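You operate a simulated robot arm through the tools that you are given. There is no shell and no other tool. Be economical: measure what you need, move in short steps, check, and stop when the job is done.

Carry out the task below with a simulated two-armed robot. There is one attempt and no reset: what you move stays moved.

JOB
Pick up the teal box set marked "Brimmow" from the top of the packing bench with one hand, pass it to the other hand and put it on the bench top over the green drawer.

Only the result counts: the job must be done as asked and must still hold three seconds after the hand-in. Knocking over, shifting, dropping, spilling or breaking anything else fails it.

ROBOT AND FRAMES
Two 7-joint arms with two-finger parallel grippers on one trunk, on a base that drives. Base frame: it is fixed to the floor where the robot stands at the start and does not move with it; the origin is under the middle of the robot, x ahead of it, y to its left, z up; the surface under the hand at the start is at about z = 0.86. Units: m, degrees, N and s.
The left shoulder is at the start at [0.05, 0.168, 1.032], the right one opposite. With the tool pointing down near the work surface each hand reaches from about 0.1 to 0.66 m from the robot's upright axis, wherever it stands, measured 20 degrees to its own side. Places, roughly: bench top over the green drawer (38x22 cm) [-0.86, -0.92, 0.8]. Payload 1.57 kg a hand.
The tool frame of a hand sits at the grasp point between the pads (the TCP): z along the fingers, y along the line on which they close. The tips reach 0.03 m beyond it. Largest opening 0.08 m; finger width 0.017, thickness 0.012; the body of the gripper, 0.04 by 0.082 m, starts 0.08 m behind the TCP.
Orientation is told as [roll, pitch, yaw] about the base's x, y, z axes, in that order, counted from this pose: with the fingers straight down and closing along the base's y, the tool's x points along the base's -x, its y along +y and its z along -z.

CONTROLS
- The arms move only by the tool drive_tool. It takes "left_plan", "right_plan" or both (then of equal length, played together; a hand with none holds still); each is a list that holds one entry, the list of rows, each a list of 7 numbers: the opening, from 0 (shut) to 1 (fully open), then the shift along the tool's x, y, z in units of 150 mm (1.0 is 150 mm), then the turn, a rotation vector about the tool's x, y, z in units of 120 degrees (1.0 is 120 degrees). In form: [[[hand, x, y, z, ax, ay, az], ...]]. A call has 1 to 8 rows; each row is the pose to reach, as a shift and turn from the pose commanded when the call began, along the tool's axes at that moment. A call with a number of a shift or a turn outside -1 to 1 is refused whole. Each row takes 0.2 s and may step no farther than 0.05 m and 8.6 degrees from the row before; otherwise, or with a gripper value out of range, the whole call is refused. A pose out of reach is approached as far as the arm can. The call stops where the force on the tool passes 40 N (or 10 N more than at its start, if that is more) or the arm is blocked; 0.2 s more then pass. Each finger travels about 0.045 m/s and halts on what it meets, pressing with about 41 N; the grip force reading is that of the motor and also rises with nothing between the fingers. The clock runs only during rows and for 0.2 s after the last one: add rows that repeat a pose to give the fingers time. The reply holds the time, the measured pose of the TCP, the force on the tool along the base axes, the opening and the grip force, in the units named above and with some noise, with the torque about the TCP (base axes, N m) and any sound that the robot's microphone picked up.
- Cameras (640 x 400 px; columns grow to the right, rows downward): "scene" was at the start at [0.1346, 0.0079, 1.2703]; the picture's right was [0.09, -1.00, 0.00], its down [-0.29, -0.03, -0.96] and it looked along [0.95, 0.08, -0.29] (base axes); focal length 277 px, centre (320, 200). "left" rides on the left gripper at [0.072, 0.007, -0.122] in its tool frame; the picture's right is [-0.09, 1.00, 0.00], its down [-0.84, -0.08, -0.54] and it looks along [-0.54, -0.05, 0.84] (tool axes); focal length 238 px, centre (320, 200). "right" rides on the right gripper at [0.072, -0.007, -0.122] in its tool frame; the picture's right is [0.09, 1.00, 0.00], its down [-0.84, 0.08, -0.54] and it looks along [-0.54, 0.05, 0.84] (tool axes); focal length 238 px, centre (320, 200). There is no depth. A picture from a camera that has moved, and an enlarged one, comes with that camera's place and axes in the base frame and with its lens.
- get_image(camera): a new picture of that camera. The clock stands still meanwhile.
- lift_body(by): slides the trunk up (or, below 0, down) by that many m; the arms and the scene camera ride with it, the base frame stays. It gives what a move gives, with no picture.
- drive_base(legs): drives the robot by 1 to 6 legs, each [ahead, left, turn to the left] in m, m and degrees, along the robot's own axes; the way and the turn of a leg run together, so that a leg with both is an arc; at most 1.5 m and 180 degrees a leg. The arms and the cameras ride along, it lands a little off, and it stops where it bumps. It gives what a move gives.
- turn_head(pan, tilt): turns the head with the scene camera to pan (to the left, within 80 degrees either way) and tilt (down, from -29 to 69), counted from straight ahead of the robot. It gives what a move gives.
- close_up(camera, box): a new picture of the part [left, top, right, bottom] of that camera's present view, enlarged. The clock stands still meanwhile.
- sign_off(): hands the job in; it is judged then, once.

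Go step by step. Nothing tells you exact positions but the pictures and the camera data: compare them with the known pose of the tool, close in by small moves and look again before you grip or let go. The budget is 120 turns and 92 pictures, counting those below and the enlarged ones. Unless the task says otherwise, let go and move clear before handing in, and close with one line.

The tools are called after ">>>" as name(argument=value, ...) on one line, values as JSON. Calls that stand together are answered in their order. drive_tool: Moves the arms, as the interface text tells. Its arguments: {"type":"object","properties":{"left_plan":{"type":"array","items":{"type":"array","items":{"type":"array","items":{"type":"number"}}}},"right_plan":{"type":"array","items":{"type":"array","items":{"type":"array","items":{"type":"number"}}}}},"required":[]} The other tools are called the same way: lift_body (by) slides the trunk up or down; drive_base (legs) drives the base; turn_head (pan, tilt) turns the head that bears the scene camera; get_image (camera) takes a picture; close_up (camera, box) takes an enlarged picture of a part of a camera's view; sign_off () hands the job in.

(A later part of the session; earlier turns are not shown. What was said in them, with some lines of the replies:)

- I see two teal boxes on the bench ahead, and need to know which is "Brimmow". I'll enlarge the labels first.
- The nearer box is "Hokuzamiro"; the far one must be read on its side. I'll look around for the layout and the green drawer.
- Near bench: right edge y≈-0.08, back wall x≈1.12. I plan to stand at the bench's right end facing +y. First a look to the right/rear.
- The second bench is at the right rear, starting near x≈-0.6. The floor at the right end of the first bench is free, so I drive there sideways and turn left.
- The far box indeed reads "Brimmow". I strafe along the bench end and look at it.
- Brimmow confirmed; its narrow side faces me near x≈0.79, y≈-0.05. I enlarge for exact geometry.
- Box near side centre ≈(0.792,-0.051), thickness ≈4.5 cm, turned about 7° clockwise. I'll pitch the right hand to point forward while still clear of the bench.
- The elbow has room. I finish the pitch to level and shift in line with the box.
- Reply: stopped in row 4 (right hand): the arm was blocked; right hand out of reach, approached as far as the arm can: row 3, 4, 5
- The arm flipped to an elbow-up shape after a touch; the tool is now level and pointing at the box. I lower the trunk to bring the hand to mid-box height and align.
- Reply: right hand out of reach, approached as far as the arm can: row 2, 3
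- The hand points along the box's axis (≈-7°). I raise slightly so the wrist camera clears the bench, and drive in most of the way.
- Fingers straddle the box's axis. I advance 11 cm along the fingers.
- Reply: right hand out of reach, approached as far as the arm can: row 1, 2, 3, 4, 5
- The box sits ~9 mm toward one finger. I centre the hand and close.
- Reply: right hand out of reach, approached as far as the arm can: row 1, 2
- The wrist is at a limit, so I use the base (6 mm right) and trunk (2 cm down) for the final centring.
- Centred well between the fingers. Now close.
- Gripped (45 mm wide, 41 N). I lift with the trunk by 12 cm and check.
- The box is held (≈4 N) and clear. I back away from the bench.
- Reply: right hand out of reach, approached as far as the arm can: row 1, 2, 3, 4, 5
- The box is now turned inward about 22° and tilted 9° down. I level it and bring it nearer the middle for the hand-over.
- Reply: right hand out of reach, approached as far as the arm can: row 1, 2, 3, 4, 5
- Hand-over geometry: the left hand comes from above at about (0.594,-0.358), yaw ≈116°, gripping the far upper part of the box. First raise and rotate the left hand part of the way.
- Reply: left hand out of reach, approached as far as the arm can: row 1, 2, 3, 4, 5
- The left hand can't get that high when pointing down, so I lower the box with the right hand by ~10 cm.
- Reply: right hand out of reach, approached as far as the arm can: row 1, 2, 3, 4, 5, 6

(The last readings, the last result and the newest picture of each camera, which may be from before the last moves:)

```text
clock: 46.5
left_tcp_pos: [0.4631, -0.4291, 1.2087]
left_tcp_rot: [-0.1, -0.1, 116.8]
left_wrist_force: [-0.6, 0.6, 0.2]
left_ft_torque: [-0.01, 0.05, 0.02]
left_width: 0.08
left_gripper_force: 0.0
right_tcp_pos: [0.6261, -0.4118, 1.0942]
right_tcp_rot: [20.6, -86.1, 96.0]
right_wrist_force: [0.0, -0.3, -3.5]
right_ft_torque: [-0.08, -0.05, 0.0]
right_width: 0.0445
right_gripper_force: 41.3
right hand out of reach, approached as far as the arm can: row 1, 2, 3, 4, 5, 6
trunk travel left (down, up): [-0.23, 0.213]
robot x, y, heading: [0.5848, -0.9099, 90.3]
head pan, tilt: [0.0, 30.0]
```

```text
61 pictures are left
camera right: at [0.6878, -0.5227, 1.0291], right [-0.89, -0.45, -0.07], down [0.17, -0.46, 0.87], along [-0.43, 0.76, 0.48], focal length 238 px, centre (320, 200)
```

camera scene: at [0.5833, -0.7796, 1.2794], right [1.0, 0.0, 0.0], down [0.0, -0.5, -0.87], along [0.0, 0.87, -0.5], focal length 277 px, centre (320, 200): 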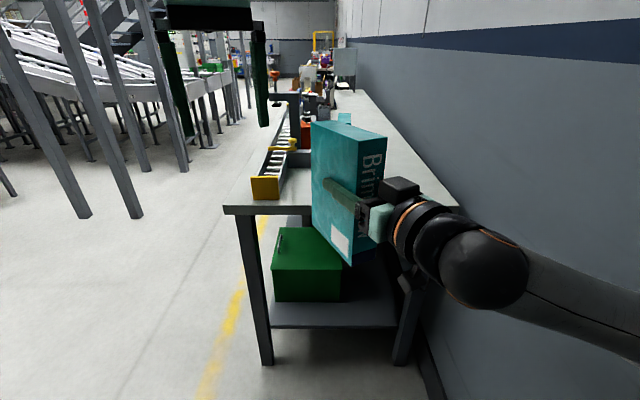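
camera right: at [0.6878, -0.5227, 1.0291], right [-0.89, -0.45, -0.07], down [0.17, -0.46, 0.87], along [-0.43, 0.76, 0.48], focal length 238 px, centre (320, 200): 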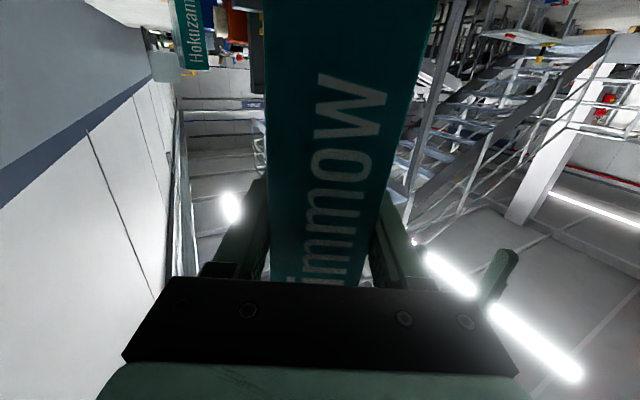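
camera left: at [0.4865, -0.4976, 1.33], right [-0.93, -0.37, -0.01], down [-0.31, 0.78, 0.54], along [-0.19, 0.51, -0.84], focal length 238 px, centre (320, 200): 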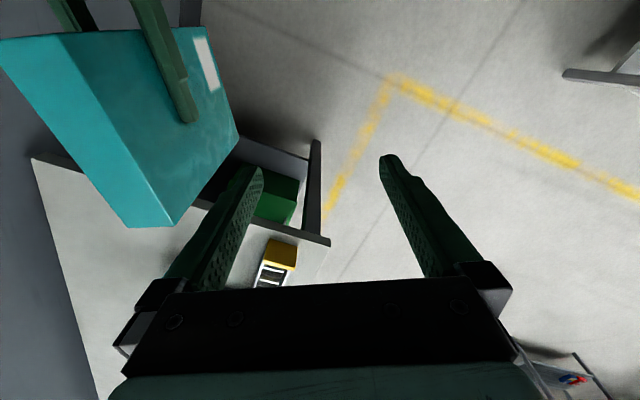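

The right arm is folded to its limit. Turning the box further inward (tool pointing more to the left) will bring it closer to the robot's middle; first I move the left hand out of the way.

>>> drive_tool(left_plan=[[[1, -0.1, 0.3, 0, 0, 0, 0], [1, -0.2, 0.6, 0, 0, 0, 0], [1, -0.3, 0.9, 0, 0, 0, 0]]])

>>> drive_tool(right_plan=[[[0, 0, 0.08, -0.05, -0.055, 0, 0], [0, 0, 0.17, -0.11, -0.11, 0, 0], [0, 0, 0.25, -0.17, -0.165, 0, 0], [0, 0, 0.34, -0.22, -0.22, 0, 0], [0, 0, 0.43, -0.28, -0.275, 0, 0], [0, 0, 0.51, -0.34, -0.33, 0, 0], [0, 0, 0.6, -0.39, -0.38, 0, 0]]])

>>> get_image(camera="scene")

>>> get_image(camera="right")

```text
clock: 47.3
left_tcp_pos: [0.3219, -0.4489, 1.2148]
left_tcp_rot: [-0.2, 0.0, 116.7]
left_wrist_force: [-1.2, -0.7, -0.4]
left_ft_torque: [-0.01, -0.05, 0.0]
left_width: 0.08
left_gripper_force: 0.1
right_tcp_pos: [0.6263, -0.4135, 1.0931]
right_tcp_rot: [22.5, -86.0, 94.5]
right_wrist_force: [-0.2, -0.4, -4.3]
right_ft_torque: [-0.09, 0.02, -0.04]
right_width: 0.0448
right_gripper_force: 41.1
trunk travel left (down, up): [-0.23, 0.213]
robot x, y, heading: [0.5845, -0.9152, 90.4]
head pan, tilt: [0.0, 30.0]
```

```text
clock: 49.1
left_tcp_pos: [0.2998, -0.4543, 1.2137]
left_tcp_rot: [-0.9, 0.2, 117.3]
left_wrist_force: [-0.6, 0.2, 0.6]
left_ft_torque: [0.05, -0.01, 0.0]
left_width: 0.0797
left_gripper_force: 0.1
right_tcp_pos: [0.5093, -0.5329, 1.0922]
right_tcp_rot: [63.4, -84.1, 106.5]
right_wrist_force: [-0.2, -0.5, -5.0]
right_ft_torque: [-0.01, -0.09, 0.0]
right_width: 0.0449
right_gripper_force: 41.1
trunk travel left (down, up): [-0.23, 0.213]
robot x, y, heading: [0.5791, -0.9128, 90.9]
head pan, tilt: [0.0, 30.0]
stopped in row 7 (right hand): the arm was blocked; the commanded pose is now the measured one
```

```text
60 pictures are left
camera scene: at [0.5629, -0.7822, 1.2821], right [1.0, 0.02, 0.02], down [0.02, -0.5, -0.87], along [-0.01, 0.87, -0.5], focal length 277 px, centre (320, 200)
```

scene: 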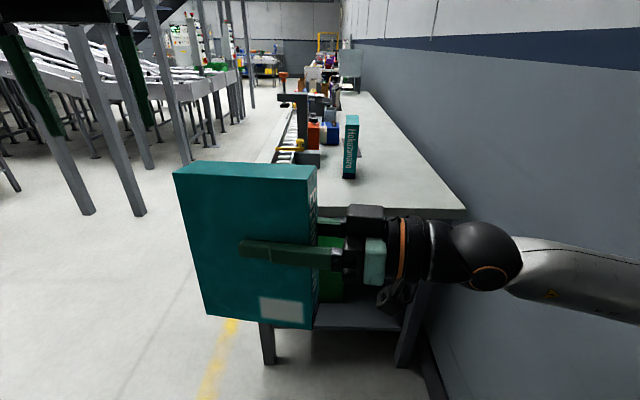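

```text
59 pictures are left
camera right: at [0.6333, -0.5554, 1.0247], right [-0.17, -0.98, 0.0], down [0.49, -0.09, 0.86], along [-0.85, 0.15, 0.5], focal length 238 px, centre (320, 200)
```

right: 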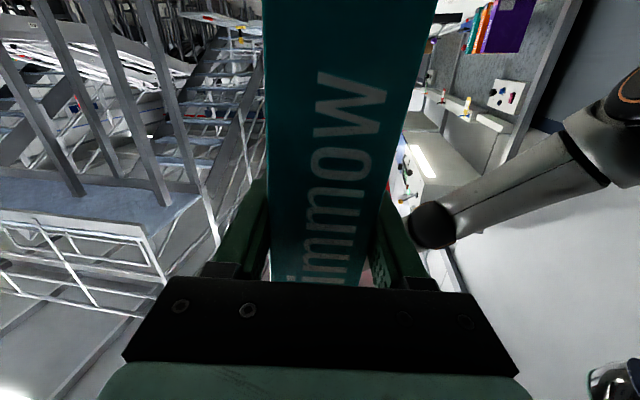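

Good configuration: the box is broadside in front of me. The left hand needs to turn to yaw ≈170° and go above the point (0.459,-0.520); I go there high first.

>>> drive_tool(left_plan=[[[1, 0.05, 0, -0.1, 0, 0, -0.06], [1, 0.15, -0.1, -0.16, 0, 0, -0.12], [1, 0.28, -0.22, -0.16, 0, 0, -0.18], [1, 0.42, -0.36, -0.16, 0, 0, -0.24], [1, 0.56, -0.5, -0.16, 0, 0, -0.3], [1, 0.7, -0.63, -0.16, 0, 0, -0.37], [1, 0.82, -0.747, -0.16, 0, 0, -0.436]]])

>>> get_image(camera="scene")

>>> get_image(camera="left")

```text
clock: 50.7
left_tcp_pos: [0.4571, -0.5104, 1.2368]
left_tcp_rot: [-0.1, 1.1, 169.7]
left_wrist_force: [0.3, -0.1, 0.5]
left_ft_torque: [-0.01, -0.01, -0.01]
left_width: 0.08
left_gripper_force: 0.0
right_tcp_pos: [0.5104, -0.5314, 1.0922]
right_tcp_rot: [61.4, -84.6, 108.2]
right_wrist_force: [0.0, -0.4, -3.9]
right_ft_torque: [0.0, -0.08, -0.01]
right_width: 0.0447
right_gripper_force: 40.8
trunk travel left (down, up): [-0.23, 0.213]
robot x, y, heading: [0.5785, -0.908, 90.7]
head pan, tilt: [0.0, 30.0]
```

```text
58 pictures are left
camera scene: at [0.5619, -0.7801, 1.2792], right [1.0, 0.01, 0.02], down [0.02, -0.5, -0.87], along [0.0, 0.87, -0.5], focal length 277 px, centre (320, 200)
```

scene: 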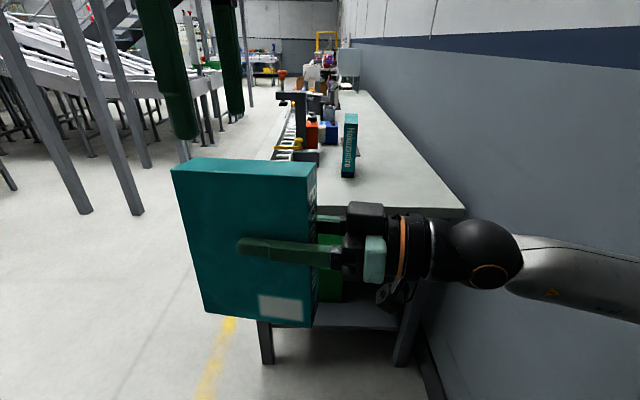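

```text
57 pictures are left
camera left: at [0.5256, -0.5287, 1.3585], right [-0.27, -0.96, -0.01], down [-0.82, 0.23, 0.53], along [-0.51, 0.15, -0.85], focal length 238 px, centre (320, 200)
```

left: 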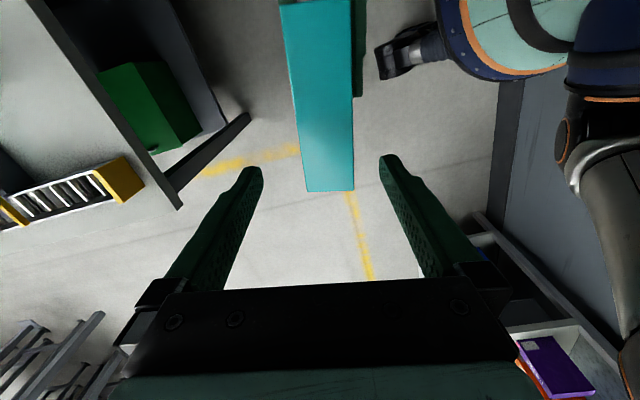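

The left fingers are over the box with ~4 cm from its far end. I tilt to match the box's 5° lean and descend partway, then look.

>>> drive_tool(left_plan=[[[1, 0.02, 0.034, 0.05, -0.043, 0.012, 0], [1, 0.02, 0.034, 0.18, -0.043, 0.012, 0], [1, 0.02, 0.034, 0.33, -0.043, 0.012, 0]]])

>>> get_image(camera="left")

>>> get_image(camera="scene")

```text
clock: 51.5
left_tcp_pos: [0.4606, -0.5155, 1.1863]
left_tcp_rot: [4.9, 2.6, 169.6]
left_wrist_force: [0.6, 0.1, 0.5]
left_ft_torque: [0.05, 0.0, 0.0]
left_width: 0.0798
left_gripper_force: 0.1
right_tcp_pos: [0.5115, -0.5323, 1.0911]
right_tcp_rot: [61.4, -84.5, 108.3]
right_wrist_force: [0.5, 0.5, -3.8]
right_ft_torque: [0.02, -0.1, 0.02]
right_width: 0.0446
right_gripper_force: 40.9
trunk travel left (down, up): [-0.23, 0.213]
robot x, y, heading: [0.5813, -0.91, 90.5]
head pan, tilt: [0.0, 30.0]
```

```text
56 pictures are left
camera left: at [0.5265, -0.5226, 1.3097], right [-0.27, -0.96, 0.08], down [-0.82, 0.28, 0.5], along [-0.5, 0.07, -0.87], focal length 238 px, centre (320, 200)
```

left: 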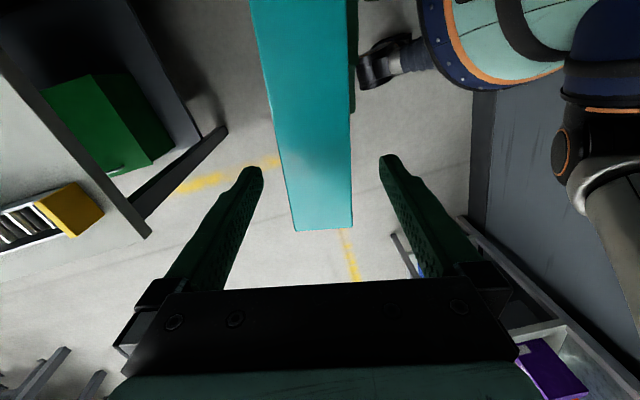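

```text
55 pictures are left
camera scene: at [0.5618, -0.7799, 1.2792], right [1.0, 0.01, 0.02], down [0.02, -0.5, -0.87], along [0.0, 0.87, -0.5], focal length 277 px, centre (320, 200)
```

scene: 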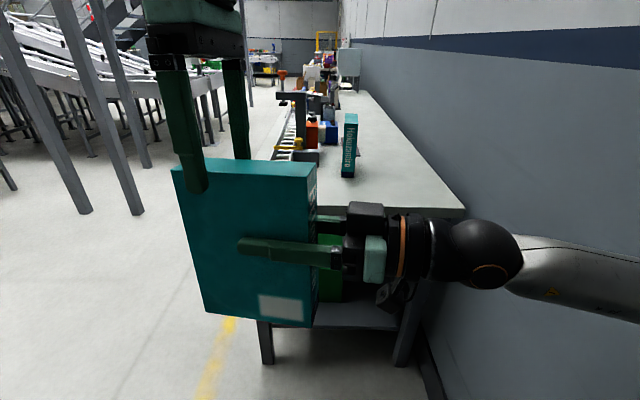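

Well centred. I descend the remaining 5 cm and close the left hand.

>>> drive_tool(left_plan=[[[1, 0, 0, 0.11, 0, 0, 0], [1, 0, 0, 0.22, 0, 0, 0], [1, 0, 0, 0.33, 0, 0, 0], [1, 0, 0, 0.33, 0, 0, 0]]])

>>> get_image(camera="left")

>>> get_image(camera="scene")

```text
clock: 52.5
left_tcp_pos: [0.4587, -0.5179, 1.1384]
left_tcp_rot: [4.9, 2.6, 169.6]
left_wrist_force: [0.1, -0.5, -0.4]
left_ft_torque: [-0.01, 0.0, 0.02]
left_width: 0.0797
left_gripper_force: 0.0
right_tcp_pos: [0.5108, -0.5307, 1.0917]
right_tcp_rot: [61.4, -84.4, 108.3]
right_wrist_force: [-0.6, -0.9, -3.5]
right_ft_torque: [-0.03, -0.11, -0.02]
right_width: 0.0448
right_gripper_force: 41.1
trunk travel left (down, up): [-0.23, 0.213]
robot x, y, heading: [0.5822, -0.9097, 90.7]
head pan, tilt: [0.0, 30.0]
```

```text
54 pictures are left
camera left: at [0.5262, -0.5258, 1.2624], right [-0.27, -0.96, 0.08], down [-0.82, 0.28, 0.49], along [-0.5, 0.07, -0.87], focal length 238 px, centre (320, 200)
```

left: 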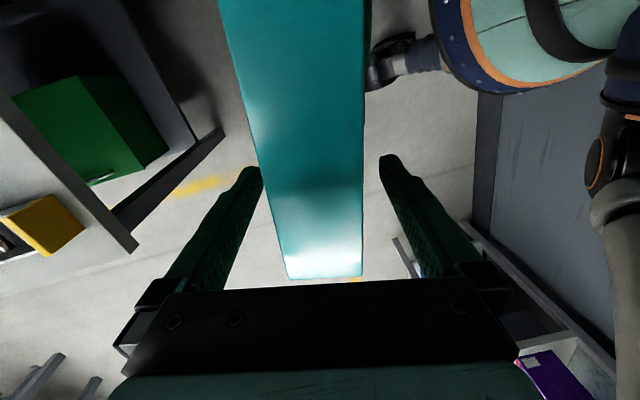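

```text
53 pictures are left
camera scene: at [0.5617, -0.7799, 1.2791], right [1.0, 0.01, 0.02], down [0.02, -0.5, -0.87], along [0.0, 0.87, -0.5], focal length 277 px, centre (320, 200)
```

scene: 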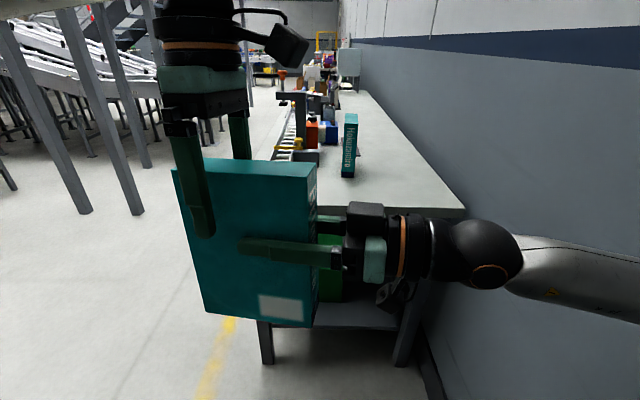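

Positions good; left closes now.

>>> drive_tool(left_plan=[[[0, 0, 0, 0, 0, 0, 0], [0, 0, 0, 0, 0, 0, 0], [0, 0, 0, 0, 0, 0, 0], [0, 0, 0, 0, 0, 0, 0], [0, 0, 0, 0, 0, 0, 0], [0, 0, 0, 0, 0, 0, 0]]])

>>> get_image(camera="left")

```text
clock: 53.9
left_tcp_pos: [0.4589, -0.5185, 1.1393]
left_tcp_rot: [4.8, 2.6, 169.7]
left_wrist_force: [-1.2, 5.5, 0.2]
left_ft_torque: [-0.11, -0.04, 0.19]
left_width: 0.0449
left_gripper_force: 41.1
right_tcp_pos: [0.511, -0.5326, 1.091]
right_tcp_rot: [61.4, -84.4, 108.3]
right_wrist_force: [0.6, -5.5, -3.6]
right_ft_torque: [0.36, -0.04, 0.14]
right_width: 0.0451
right_gripper_force: 41.1
trunk travel left (down, up): [-0.23, 0.213]
robot x, y, heading: [0.5818, -0.9074, 90.5]
head pan, tilt: [0.0, 30.0]
```

```text
52 pictures are left
camera left: at [0.5263, -0.5258, 1.2625], right [-0.27, -0.96, 0.08], down [-0.82, 0.28, 0.5], along [-0.5, 0.07, -0.86], focal length 238 px, centre (320, 200)
```

left: 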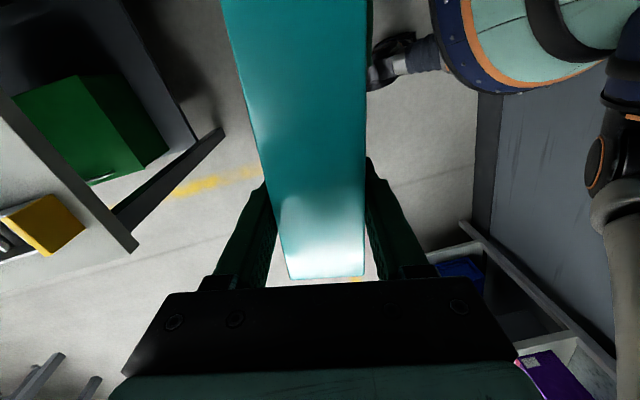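

Both hands hold the box. The right hand opens and then withdraws along its own fingers.

>>> drive_tool(right_plan=[[[1, 0, 0, 0, 0, 0, 0], [1, 0, 0, 0, 0, 0, 0], [1, 0, 0, 0, 0, 0, 0], [1, 0, 0, 0, 0, 0, 0], [1, 0, 0, 0, 0, 0, 0]]])

>>> get_image(camera="scene")

```text
clock: 55.1
left_tcp_pos: [0.4571, -0.518, 1.1386]
left_tcp_rot: [4.9, 2.6, 169.5]
left_wrist_force: [0.4, 0.1, 0.3]
left_ft_torque: [0.07, 0.09, 0.0]
left_width: 0.0449
left_gripper_force: 41.2
right_tcp_pos: [0.5106, -0.5309, 1.0901]
right_tcp_rot: [61.7, -84.4, 107.9]
right_wrist_force: [0.3, -0.5, 0.9]
right_ft_torque: [-0.01, -0.04, 0.0]
right_width: 0.0797
right_gripper_force: 0.0
trunk travel left (down, up): [-0.23, 0.213]
robot x, y, heading: [0.5773, -0.9101, 90.6]
head pan, tilt: [0.0, 30.0]
```

```text
51 pictures are left
camera scene: at [0.5617, -0.78, 1.279], right [1.0, 0.01, 0.02], down [0.02, -0.5, -0.87], along [0.0, 0.87, -0.5], focal length 277 px, centre (320, 200)
```

scene: 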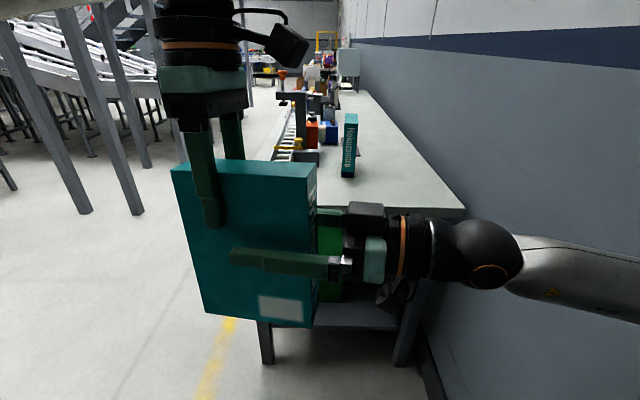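

Left holds the box. Instead of pushing the right elbow toward the wall, I slide the box out to the left with the left hand.

>>> drive_tool(left_plan=[[[0, -0.15, 0, 0, 0, 0, 0], [0, -0.35, 0, 0, 0, 0, 0], [0, -0.55, 0, 0, 0, 0, 0], [0, -0.75, 0, 0, 0, 0, 0], [0, -0.95, 0, 0, 0, 0, 0]]])

>>> get_image(camera="scene")

```text
clock: 56.3
left_tcp_pos: [0.3189, -0.4938, 1.1307]
left_tcp_rot: [4.9, 2.6, 169.5]
left_wrist_force: [0.5, -0.3, -0.1]
left_ft_torque: [0.03, 0.14, -0.01]
left_width: 0.045
left_gripper_force: 41.6
right_tcp_pos: [0.5099, -0.5317, 1.0919]
right_tcp_rot: [61.7, -84.4, 107.9]
right_wrist_force: [-0.7, 0.8, 0.7]
right_ft_torque: [0.01, 0.01, 0.02]
right_width: 0.0798
right_gripper_force: 0.0
trunk travel left (down, up): [-0.23, 0.213]
robot x, y, heading: [0.5839, -0.9087, 90.8]
head pan, tilt: [0.0, 30.0]
```

```text
50 pictures are left
camera scene: at [0.5617, -0.78, 1.279], right [1.0, 0.01, 0.02], down [0.02, -0.5, -0.87], along [0.0, 0.87, -0.5], focal length 277 px, centre (320, 200)
```

scene: 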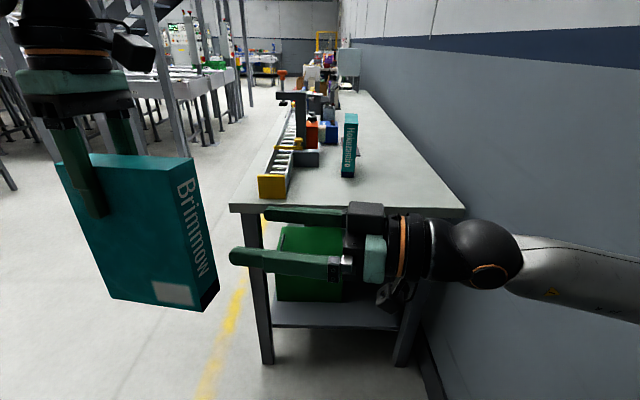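

Hand-over done. Now I look left/behind toward the second bench with the green drawer.

>>> turn_head(pan=80, tilt=20)

>>> get_image(camera="scene")

```text
clock: 57.8
left_tcp_pos: [0.3199, -0.4915, 1.1305]
left_tcp_rot: [4.9, 2.5, 169.5]
left_wrist_force: [-0.7, -0.3, 0.0]
left_ft_torque: [0.02, 0.15, -0.01]
left_width: 0.0447
left_gripper_force: 40.8
right_tcp_pos: [0.5113, -0.5313, 1.0909]
right_tcp_rot: [61.8, -84.4, 107.9]
right_wrist_force: [-0.5, -0.5, 0.4]
right_ft_torque: [0.03, -0.02, -0.03]
right_width: 0.08
right_gripper_force: 0.1
trunk travel left (down, up): [-0.23, 0.213]
robot x, y, heading: [0.5824, -0.907, 90.6]
head pan, tilt: [80.0, 20.0]
```

```text
49 pictures are left
camera scene: at [0.4706, -0.8553, 1.2932], right [0.16, 0.99, 0.0], down [0.36, -0.06, -0.93], along [-0.92, 0.15, -0.36], focal length 277 px, centre (320, 200)
```

scene: 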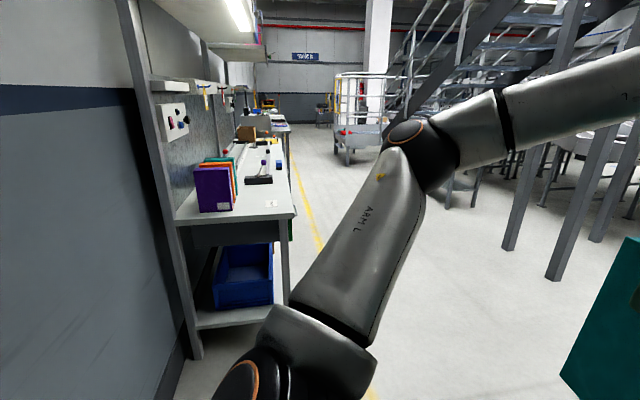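

Second bench: right end x≈-0.63, front edge y≈-0.79. I drive around to stand in front of it facing -y, turning in the open aisle.

>>> drive_base(legs=[[0, 0.55, 0], [0.6, 0.25, 0]])

>>> get_image(camera="scene")

```text
clock: 66.3
left_tcp_pos: [-0.4618, 0.1004, 1.1348]
left_tcp_rot: [5.1, 1.5, 169.5]
left_wrist_force: [0.4, 0.1, 0.4]
left_ft_torque: [0.05, 0.09, 0.0]
left_width: 0.0449
left_gripper_force: 41.1
right_tcp_pos: [-0.2671, 0.0668, 1.0922]
right_tcp_rot: [72.9, -84.7, 95.7]
right_wrist_force: [0.3, -0.3, 0.1]
right_ft_torque: [0.02, -0.03, -0.01]
right_width: 0.0802
right_gripper_force: 0.0
trunk travel left (down, up): [-0.23, 0.213]
robot x, y, heading: [-0.2184, -0.3199, 90.4]
head pan, tilt: [80.0, 20.0]
```

```text
48 pictures are left
camera scene: at [-0.3086, -0.2617, 1.2953], right [0.16, 0.99, 0.0], down [0.34, -0.06, -0.94], along [-0.93, 0.15, -0.34], focal length 277 px, centre (320, 200)
```

scene: 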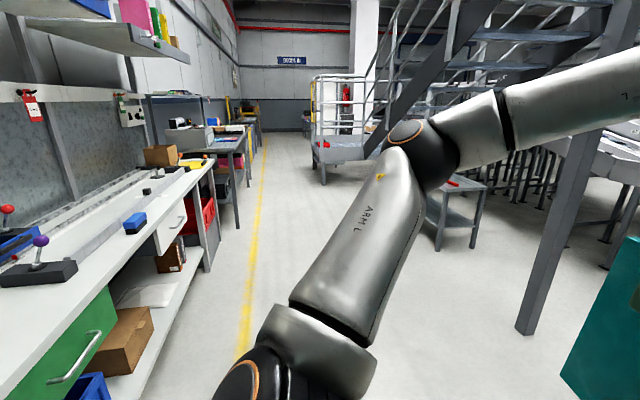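

The green drawer is under the near end of that bench. Turning 180° left in the aisle.

>>> drive_base(legs=[[0, 0.08, 0], [0, 0, 90], [0, 0, 90]])

>>> turn_head(pan=-30, tilt=35)

>>> get_image(camera="scene")

```text
clock: 75.6
left_tcp_pos: [-0.0232, -0.7139, 1.1358]
left_tcp_rot: [5.0, 1.5, -5.6]
left_wrist_force: [0.3, 0.5, 0.3]
left_ft_torque: [-0.05, -0.11, 0.04]
left_width: 0.0448
left_gripper_force: 40.9
right_tcp_pos: [-0.2214, -0.6965, 1.0925]
right_tcp_rot: [72.8, -84.7, -79.2]
right_wrist_force: [-0.1, -0.4, 0.0]
right_ft_torque: [0.02, 0.0, 0.03]
right_width: 0.08
right_gripper_force: 0.0
trunk travel left (down, up): [-0.23, 0.213]
robot x, y, heading: [-0.3029, -0.3175, -84.3]
head pan, tilt: [80.0, 20.0]
```

```text
clock: 77.5
left_tcp_pos: [-0.0229, -0.7134, 1.1355]
left_tcp_rot: [5.0, 1.6, -5.6]
left_wrist_force: [-0.5, -0.4, 0.5]
left_ft_torque: [-0.04, -0.09, 0.02]
left_width: 0.045
left_gripper_force: 40.4
right_tcp_pos: [-0.222, -0.6964, 1.0925]
right_tcp_rot: [72.8, -84.8, -79.3]
right_wrist_force: [0.5, -0.4, -0.4]
right_ft_torque: [-0.01, -0.02, -0.02]
right_width: 0.0801
right_gripper_force: 0.0
trunk travel left (down, up): [-0.23, 0.213]
robot x, y, heading: [-0.3005, -0.3189, -84.3]
head pan, tilt: [-30.0, 35.0]
```

```text
47 pictures are left
camera scene: at [-0.3339, -0.4385, 1.2715], right [-0.91, 0.41, 0.0], down [0.24, 0.52, -0.82], along [-0.34, -0.75, -0.57], focal length 277 px, centre (320, 200)
```

scene: 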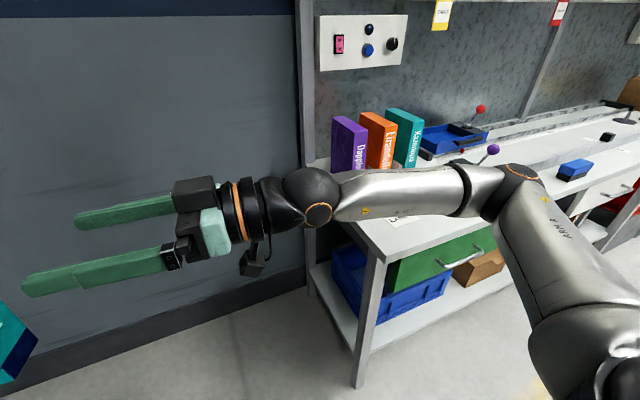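

I straighten up, back slightly, and strafe along the aisle toward the drawer.

>>> drive_base(legs=[[-0.04, 0, -5.7], [0, -0.55, 0]])

>>> drive_tool(right_plan=[[[1, 0, 0, -0.2, 0, 0, 0], [1, 0, 0, -0.4, 0, 0, 0], [1, 0, 0, -0.6, 0, 0, 0], [1, 0, 0, -0.8, 0, 0, 0], [1, 0, 0, -1, 0, 0, 0]]])

>>> turn_head(pan=0, tilt=35)

>>> get_image(camera="scene")

```text
clock: 83.3
left_tcp_pos: [-0.6145, -0.7005, 1.1351]
left_tcp_rot: [5.0, 1.5, -10.8]
left_wrist_force: [0.7, -0.2, 0.0]
left_ft_torque: [-0.02, -0.07, -0.01]
left_width: 0.0448
left_gripper_force: 40.9
right_tcp_pos: [-0.8099, -0.6663, 1.0922]
right_tcp_rot: [73.0, -84.6, -84.5]
right_wrist_force: [0.6, 0.1, -0.2]
right_ft_torque: [-0.01, 0.02, 0.01]
right_width: 0.0801
right_gripper_force: 0.0
trunk travel left (down, up): [-0.23, 0.213]
robot x, y, heading: [-0.8593, -0.2794, -90.0]
head pan, tilt: [-30.0, 35.0]
```

```text
clock: 84.5
left_tcp_pos: [-0.6159, -0.6993, 1.1352]
left_tcp_rot: [5.2, 1.5, -10.9]
left_wrist_force: [0.7, 0.0, 0.4]
left_ft_torque: [-0.03, -0.12, 0.02]
left_width: 0.0447
left_gripper_force: 40.8
right_tcp_pos: [-0.958, -0.6358, 1.0944]
right_tcp_rot: [73.0, -84.6, -84.7]
right_wrist_force: [0.9, -0.2, 0.2]
right_ft_torque: [0.0, 0.03, -0.02]
right_width: 0.08
right_gripper_force: 0.0
trunk travel left (down, up): [-0.23, 0.213]
robot x, y, heading: [-0.8629, -0.2804, -89.6]
head pan, tilt: [-30.0, 35.0]
```

```text
clock: 85.5
left_tcp_pos: [-0.6153, -0.6993, 1.1338]
left_tcp_rot: [5.1, 1.5, -10.8]
left_wrist_force: [0.0, -0.2, 0.4]
left_ft_torque: [-0.06, -0.05, 0.0]
left_width: 0.0447
left_gripper_force: 41.7
right_tcp_pos: [-0.958, -0.636, 1.0942]
right_tcp_rot: [72.9, -84.7, -84.5]
right_wrist_force: [1.1, -0.1, 0.7]
right_ft_torque: [0.02, 0.01, 0.02]
right_width: 0.0801
right_gripper_force: 0.0
trunk travel left (down, up): [-0.23, 0.213]
robot x, y, heading: [-0.8562, -0.2767, -89.7]
head pan, tilt: [0.0, 35.0]
```

```text
46 pictures are left
camera scene: at [-0.8551, -0.4088, 1.2714], right [-1.0, -0.01, 0.0], down [0.0, 0.57, -0.82], along [0.0, -0.82, -0.57], focal length 277 px, centre (320, 200)
```

scene: 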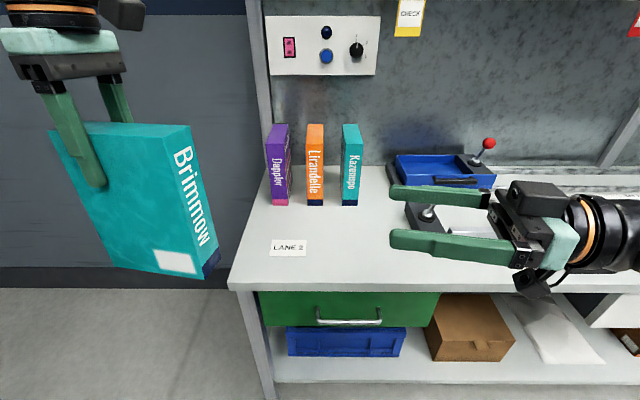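

Free space lies right of the "LANE 2" card and in front of the upright boxes; I'll aim the box at about (-0.925,-0.90). First I retract the right hand further and level the box.

>>> drive_tool(right_plan=[[[1, 0, 0, -0.2, 0, 0, 0], [1, 0, 0, -0.4, 0, 0, 0], [1, 0, 0, -0.6, 0, 0, 0], [1, 0, 0, -0.8, 0, 0, 0], [1, 0, 0, -1, 0, 0, 0]]], left_plan=[[[0, 0, 0, 0, 0.021, -0.006, 0], [0, 0, 0, 0, 0.0425, -0.0125, 0], [0, 0, 0, 0, 0.0425, -0.0125, 0], [0, 0, 0, 0, 0.0425, -0.0125, 0], [0, 0, 0, 0, 0.0425, -0.0125, 0]]])

>>> drive_base(legs=[[0.15, -0.06, 0]])

>>> get_image(camera="scene")

```text
clock: 86.7
left_tcp_pos: [-0.614, -0.7009, 1.1351]
left_tcp_rot: [0.0, 0.0, -10.8]
left_wrist_force: [0.9, -0.7, -0.6]
left_ft_torque: [-0.01, -0.11, -0.05]
left_width: 0.0446
left_gripper_force: 41.0
right_tcp_pos: [-1.0235, -0.6885, 1.0973]
right_tcp_rot: [73.7, -84.7, -85.3]
right_wrist_force: [0.8, 0.0, -0.3]
right_ft_torque: [0.0, -0.04, -0.01]
right_width: 0.0797
right_gripper_force: 0.1
right hand out of reach, approached as far as the arm can: row 1, 2, 3, 4, 5
trunk travel left (down, up): [-0.23, 0.213]
robot x, y, heading: [-0.8624, -0.2788, -89.7]
head pan, tilt: [0.0, 35.0]
```

```text
clock: 88.1
left_tcp_pos: [-0.6738, -0.8504, 1.1347]
left_tcp_rot: [-0.1, 0.0, -10.9]
left_wrist_force: [-0.2, 0.8, 0.2]
left_ft_torque: [-0.01, -0.1, 0.01]
left_width: 0.0447
left_gripper_force: 40.8
right_tcp_pos: [-1.0825, -0.8382, 1.0982]
right_tcp_rot: [74.0, -84.7, -85.4]
right_wrist_force: [-0.3, 0.3, -0.2]
right_ft_torque: [-0.01, -0.01, 0.02]
right_width: 0.0799
right_gripper_force: 0.0
trunk travel left (down, up): [-0.23, 0.213]
robot x, y, heading: [-0.9173, -0.4291, -89.4]
head pan, tilt: [0.0, 35.0]
```

```text
45 pictures are left
camera scene: at [-0.9139, -0.5592, 1.2713], right [-1.0, -0.01, 0.0], down [0.0, 0.57, -0.82], along [0.0, -0.82, -0.57], focal length 277 px, centre (320, 200)
```

scene: 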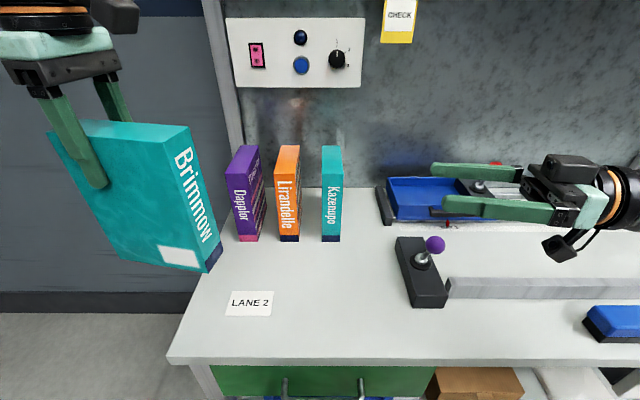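

Clear view now. I carry the box over the free spot at the same height.

>>> drive_tool(left_plan=[[[0, 0.19, -0.1, 0, 0, 0, 0], [0, 0.38, -0.2, 0, 0, 0, 0], [0, 0.57, -0.3, 0, 0, 0, 0], [0, 0.76, -0.42, 0, 0, 0, 0], [0, 0.95, -0.52, 0, 0, 0, 0]]])

>>> drive_tool(left_plan=[[[0, 0.16, -0.09, 0, 0, 0, 0], [0, 0.32, -0.18, 0, 0, 0, 0], [0, 0.32, -0.18, 0.15, 0, 0, 0], [0, 0.32, -0.18, 0.3, 0, 0, 0], [0, 0.32, -0.18, 0.45, 0, 0, 0], [0, 0.32, -0.18, 0.6, 0, 0, 0], [0, 0.32, -0.18, 0.7, 0, 0, 0]]])

>>> get_image(camera="scene")

>>> get_image(camera="left")

```text
clock: 89.3
left_tcp_pos: [-0.8274, -0.9007, 1.135]
left_tcp_rot: [0.0, -0.1, -10.9]
left_wrist_force: [0.4, 0.6, 0.0]
left_ft_torque: [0.0, -0.08, -0.02]
left_width: 0.0447
left_gripper_force: 40.7
right_tcp_pos: [-1.0836, -0.8376, 1.0968]
right_tcp_rot: [74.3, -84.7, -85.8]
right_wrist_force: [-0.3, 0.3, -0.3]
right_ft_torque: [0.0, 0.03, -0.02]
right_width: 0.0801
right_gripper_force: 0.0
trunk travel left (down, up): [-0.23, 0.213]
robot x, y, heading: [-0.9145, -0.4332, -89.5]
head pan, tilt: [0.0, 35.0]
```

```text
clock: 90.9
left_tcp_pos: [-0.8804, -0.9156, 1.0305]
left_tcp_rot: [0.1, -0.1, -10.9]
left_wrist_force: [0.6, 0.6, 0.1]
left_ft_torque: [-0.01, -0.09, -0.01]
left_width: 0.0449
left_gripper_force: 41.7
right_tcp_pos: [-1.0823, -0.837, 1.0973]
right_tcp_rot: [73.7, -84.7, -85.2]
right_wrist_force: [0.6, 0.2, -0.1]
right_ft_torque: [-0.02, -0.01, 0.03]
right_width: 0.0801
right_gripper_force: 0.1
trunk travel left (down, up): [-0.23, 0.213]
robot x, y, heading: [-0.915, -0.4304, -89.9]
head pan, tilt: [0.0, 35.0]
```

```text
44 pictures are left
camera scene: at [-0.9138, -0.5588, 1.2714], right [-1.0, -0.01, 0.0], down [0.0, 0.57, -0.82], along [0.0, -0.82, -0.57], focal length 277 px, centre (320, 200)
```

scene: 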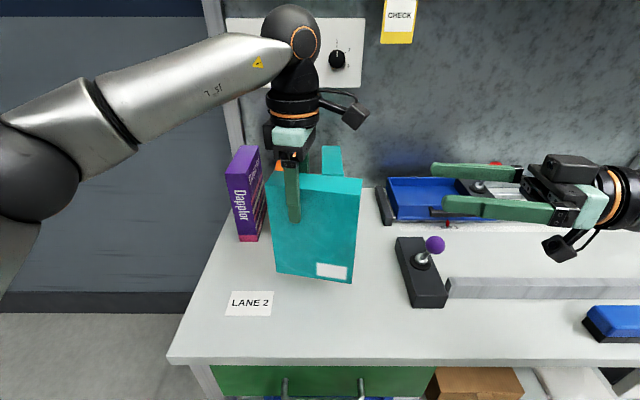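

```text
43 pictures are left
camera left: at [-0.9488, -0.8953, 1.151], right [0.28, 0.96, 0.0], down [0.81, -0.23, 0.54], along [0.52, -0.15, -0.84], focal length 238 px, centre (320, 200)
```

left: 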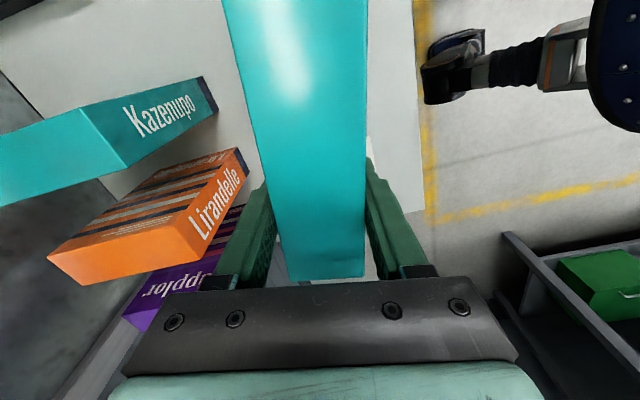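

The box is upright over the free spot, bottom about 7 cm above the top. I descend most of the way, then creep.

>>> drive_tool(left_plan=[[[0, 0, 0, 0.12, 0, 0, 0], [0, 0, 0, 0.24, 0, 0, 0], [0, 0, 0, 0.34, 0, 0, 0], [0, 0, 0, 0.37, 0, 0, 0]]])

>>> close_up(camera="scene", box=[220, 180, 420, 330])

```text
clock: 91.9
left_tcp_pos: [-0.8793, -0.9163, 0.9739]
left_tcp_rot: [0.0, 0.1, -10.9]
left_wrist_force: [-0.1, -0.1, 1.3]
left_ft_torque: [-0.02, -0.08, 0.03]
left_width: 0.0449
left_gripper_force: 41.4
right_tcp_pos: [-1.0824, -0.8385, 1.0988]
right_tcp_rot: [73.8, -84.8, -85.3]
right_wrist_force: [0.5, -1.0, 0.0]
right_ft_torque: [0.02, 0.03, 0.0]
right_width: 0.0799
right_gripper_force: 0.0
trunk travel left (down, up): [-0.23, 0.213]
robot x, y, heading: [-0.9177, -0.4297, -89.9]
head pan, tilt: [0.0, 35.0]
```

```text
2.67 times, centred on (320, 255) of scene
camera zoom: at [-0.9138, -0.5587, 1.2714], right [-1.0, -0.01, 0.0], down [0.0, 0.57, -0.82], along [0.0, -0.82, -0.57], focal length 739 px, centre (320, 53)
```

zoom: 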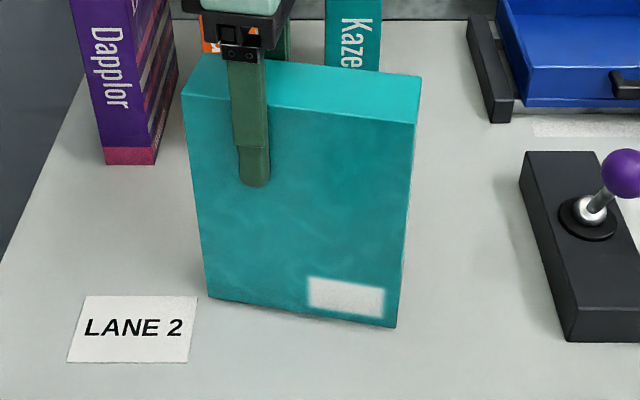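

Nearly down, clear of the card and neighbours. I creep the last centimetre, watching the force.

>>> drive_tool(left_plan=[[[0, 0, 0, 0.02, 0, 0, 0], [0, 0, 0, 0.04, 0, 0, 0], [0, 0, 0, 0.055, 0, 0, 0], [0, 0, 0, 0.055, 0, 0, 0]]])

```text
clock: 92.9
left_tcp_pos: [-0.8788, -0.9165, 0.9671]
left_tcp_rot: [0.1, 0.0, -10.9]
left_wrist_force: [0.2, 0.7, 0.7]
left_ft_torque: [-0.04, -0.1, 0.01]
left_width: 0.0448
left_gripper_force: 41.3
right_tcp_pos: [-1.0825, -0.8369, 1.097]
right_tcp_rot: [73.8, -84.8, -85.5]
right_wrist_force: [-0.6, 0.1, 0.9]
right_ft_torque: [-0.04, 0.0, -0.02]
right_width: 0.08
right_gripper_force: 0.0
trunk travel left (down, up): [-0.23, 0.213]
robot x, y, heading: [-0.9153, -0.4296, -89.8]
head pan, tilt: [0.0, 35.0]
```

>>> drive_tool(left_plan=[[[0, 0, 0, 0.013, 0, 0, 0], [0, 0, 0, 0.026, 0, 0, 0], [0, 0, 0, 0.026, 0, 0, 0]]])

>>> close_up(camera="scene", box=[260, 250, 380, 310])

```text
clock: 93.7
left_tcp_pos: [-0.8779, -0.9159, 0.9632]
left_tcp_rot: [-0.1, -0.1, -10.9]
left_wrist_force: [2.4, -0.5, 4.2]
left_ft_torque: [-0.06, -0.39, -0.12]
left_width: 0.045
left_gripper_force: 40.9
right_tcp_pos: [-1.0823, -0.837, 1.0985]
right_tcp_rot: [73.7, -84.6, -85.4]
right_wrist_force: [0.3, -0.5, 0.1]
right_ft_torque: [0.03, -0.03, 0.02]
right_width: 0.0799
right_gripper_force: 0.0
trunk travel left (down, up): [-0.23, 0.213]
robot x, y, heading: [-0.9191, -0.4307, -89.9]
head pan, tilt: [0.0, 35.0]
```

```text
5.33 times, centred on (320, 280) of scene
camera zoom: at [-0.9137, -0.5582, 1.2716], right [-1.0, -0.01, 0.0], down [0.0, 0.57, -0.82], along [0.0, -0.82, -0.57], focal length 1478 px, centre (320, -227)
```

zoom: 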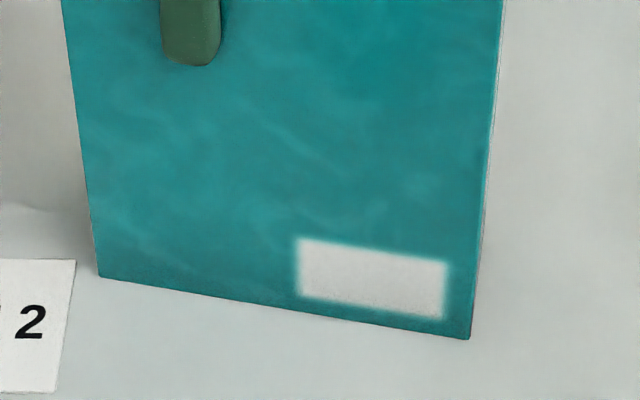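

Contact felt (≈4 N). One more millimetre to seat it, then open.

>>> drive_tool(left_plan=[[[0, 0, 0, 0.008, 0, 0, 0], [0, 0, 0, 0.008, 0, 0, 0]]])

>>> drive_tool(left_plan=[[[0.7, 0, 0, 0, 0, 0, 0], [0.8, 0, 0, 0, 0, 0, 0], [1, 0, 0, 0, 0, 0, 0], [1, 0, 0, 0, 0, 0, 0], [1, 0, 0, 0, 0, 0, 0]]])

>>> get_image(camera="left")

>>> get_image(camera="scene")

```text
clock: 94.3
left_tcp_pos: [-0.8792, -0.9149, 0.9639]
left_tcp_rot: [-0.2, 0.1, -10.9]
left_wrist_force: [1.8, -2.0, 16.9]
left_ft_torque: [0.09, -0.84, 0.05]
left_width: 0.0446
left_gripper_force: 40.7
right_tcp_pos: [-1.082, -0.8366, 1.0983]
right_tcp_rot: [73.9, -84.8, -85.3]
right_wrist_force: [-0.7, 0.2, -0.4]
right_ft_torque: [0.02, -0.01, -0.03]
right_width: 0.0803
right_gripper_force: 0.0
trunk travel left (down, up): [-0.23, 0.213]
robot x, y, heading: [-0.9168, -0.4255, -89.7]
head pan, tilt: [0.0, 35.0]
```

```text
clock: 95.5
left_tcp_pos: [-0.8783, -0.9168, 0.9612]
left_tcp_rot: [0.1, -0.1, -10.9]
left_wrist_force: [-0.5, -1.0, 0.0]
left_ft_torque: [0.01, -0.02, -0.04]
left_width: 0.08
left_gripper_force: 0.1
right_tcp_pos: [-1.0819, -0.8369, 1.0986]
right_tcp_rot: [73.7, -84.7, -85.4]
right_wrist_force: [0.3, 0.0, -0.4]
right_ft_torque: [-0.03, 0.0, -0.02]
right_width: 0.0799
right_gripper_force: 0.1
trunk travel left (down, up): [-0.23, 0.213]
robot x, y, heading: [-0.9178, -0.4283, -89.8]
head pan, tilt: [0.0, 35.0]
```

```text
40 pictures are left
camera left: at [-0.9466, -0.8955, 1.082], right [0.28, 0.96, 0.0], down [0.81, -0.23, 0.54], along [0.52, -0.15, -0.84], focal length 238 px, centre (320, 200)
```

left: 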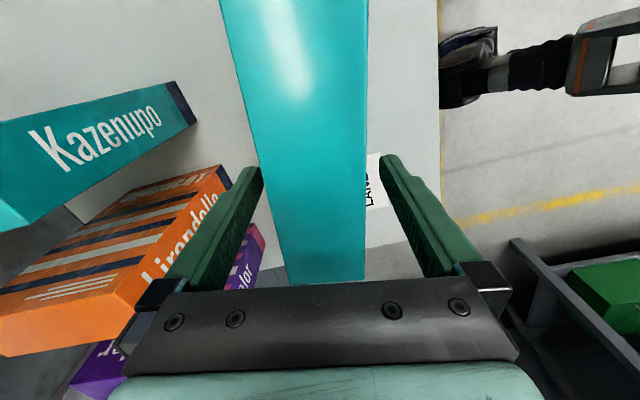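

```text
39 pictures are left
camera scene: at [-0.9138, -0.5584, 1.2715], right [-1.0, -0.01, 0.0], down [0.0, 0.57, -0.82], along [0.0, -0.82, -0.57], focal length 277 px, centre (320, 200)
```

scene: 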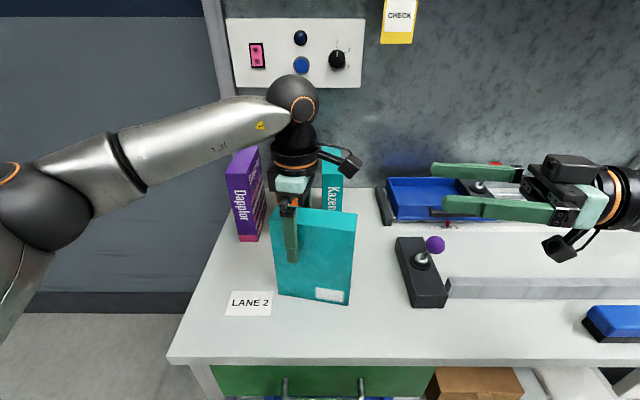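

The box stands free; both fingers are clear. I raise the left hand straight up.

>>> drive_tool(left_plan=[[[1, 0, 0, -0.15, 0, 0, 0], [1, 0, 0, -0.35, 0, 0, 0], [1, 0, 0, -0.55, 0, 0, 0], [1, 0, 0, -0.75, 0, 0, 0], [1, 0, 0, -0.95, 0, 0, 0]]])

>>> drive_base(legs=[[-0.25, 0, 0]])

>>> get_image(camera="scene")

```text
clock: 96.7
left_tcp_pos: [-0.8781, -0.9138, 1.1033]
left_tcp_rot: [0.0, 0.0, -11.0]
left_wrist_force: [-0.5, 0.3, 0.2]
left_ft_torque: [-0.01, -0.04, 0.01]
left_width: 0.08
left_gripper_force: 0.0
right_tcp_pos: [-1.0836, -0.8372, 1.0978]
right_tcp_rot: [73.9, -84.7, -85.5]
right_wrist_force: [1.1, 0.5, -0.4]
right_ft_torque: [-0.03, -0.02, -0.02]
right_width: 0.0801
right_gripper_force: 0.2
trunk travel left (down, up): [-0.23, 0.213]
robot x, y, heading: [-0.9148, -0.432, -89.7]
head pan, tilt: [0.0, 35.0]
```

```text
clock: 98.5
left_tcp_pos: [-0.8806, -0.6738, 1.1035]
left_tcp_rot: [0.0, 0.0, -11.0]
left_wrist_force: [0.2, 1.6, 0.4]
left_ft_torque: [-0.02, -0.03, 0.01]
left_width: 0.08
left_gripper_force: 0.1
right_tcp_pos: [-1.084, -0.5942, 1.0981]
right_tcp_rot: [73.9, -84.7, -85.6]
right_wrist_force: [0.0, -0.2, 0.1]
right_ft_torque: [0.02, -0.01, 0.01]
right_width: 0.08
right_gripper_force: 0.1
trunk travel left (down, up): [-0.23, 0.213]
robot x, y, heading: [-0.9161, -0.1911, -89.9]
head pan, tilt: [0.0, 35.0]
```

```text
38 pictures are left
camera scene: at [-0.915, -0.316, 1.2716], right [-1.0, 0.0, 0.0], down [0.0, 0.57, -0.82], along [0.0, -0.82, -0.57], focal length 277 px, centre (320, 200)
```

scene: 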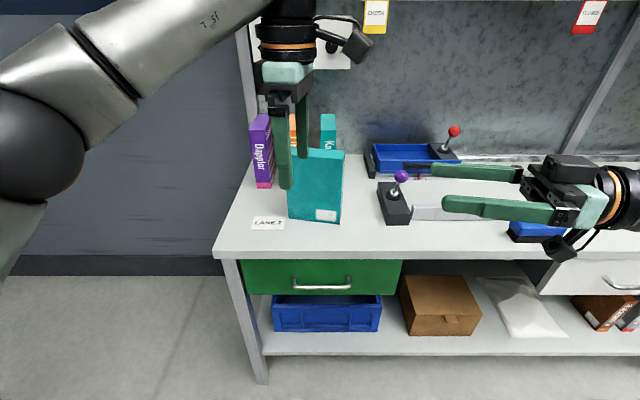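

The Brimmow box stands upright on the bench top above the green drawer, nothing else was disturbed there, and both hands are clear. I hand it in.

>>> sign_off()

```text
The job is handed in.
```

The "Brimmow" box was picked up with the right hand, passed to the left, and now stands upright on the bench top over the green drawer. Both hands are clear, and I saw nothing else moved or knocked over.
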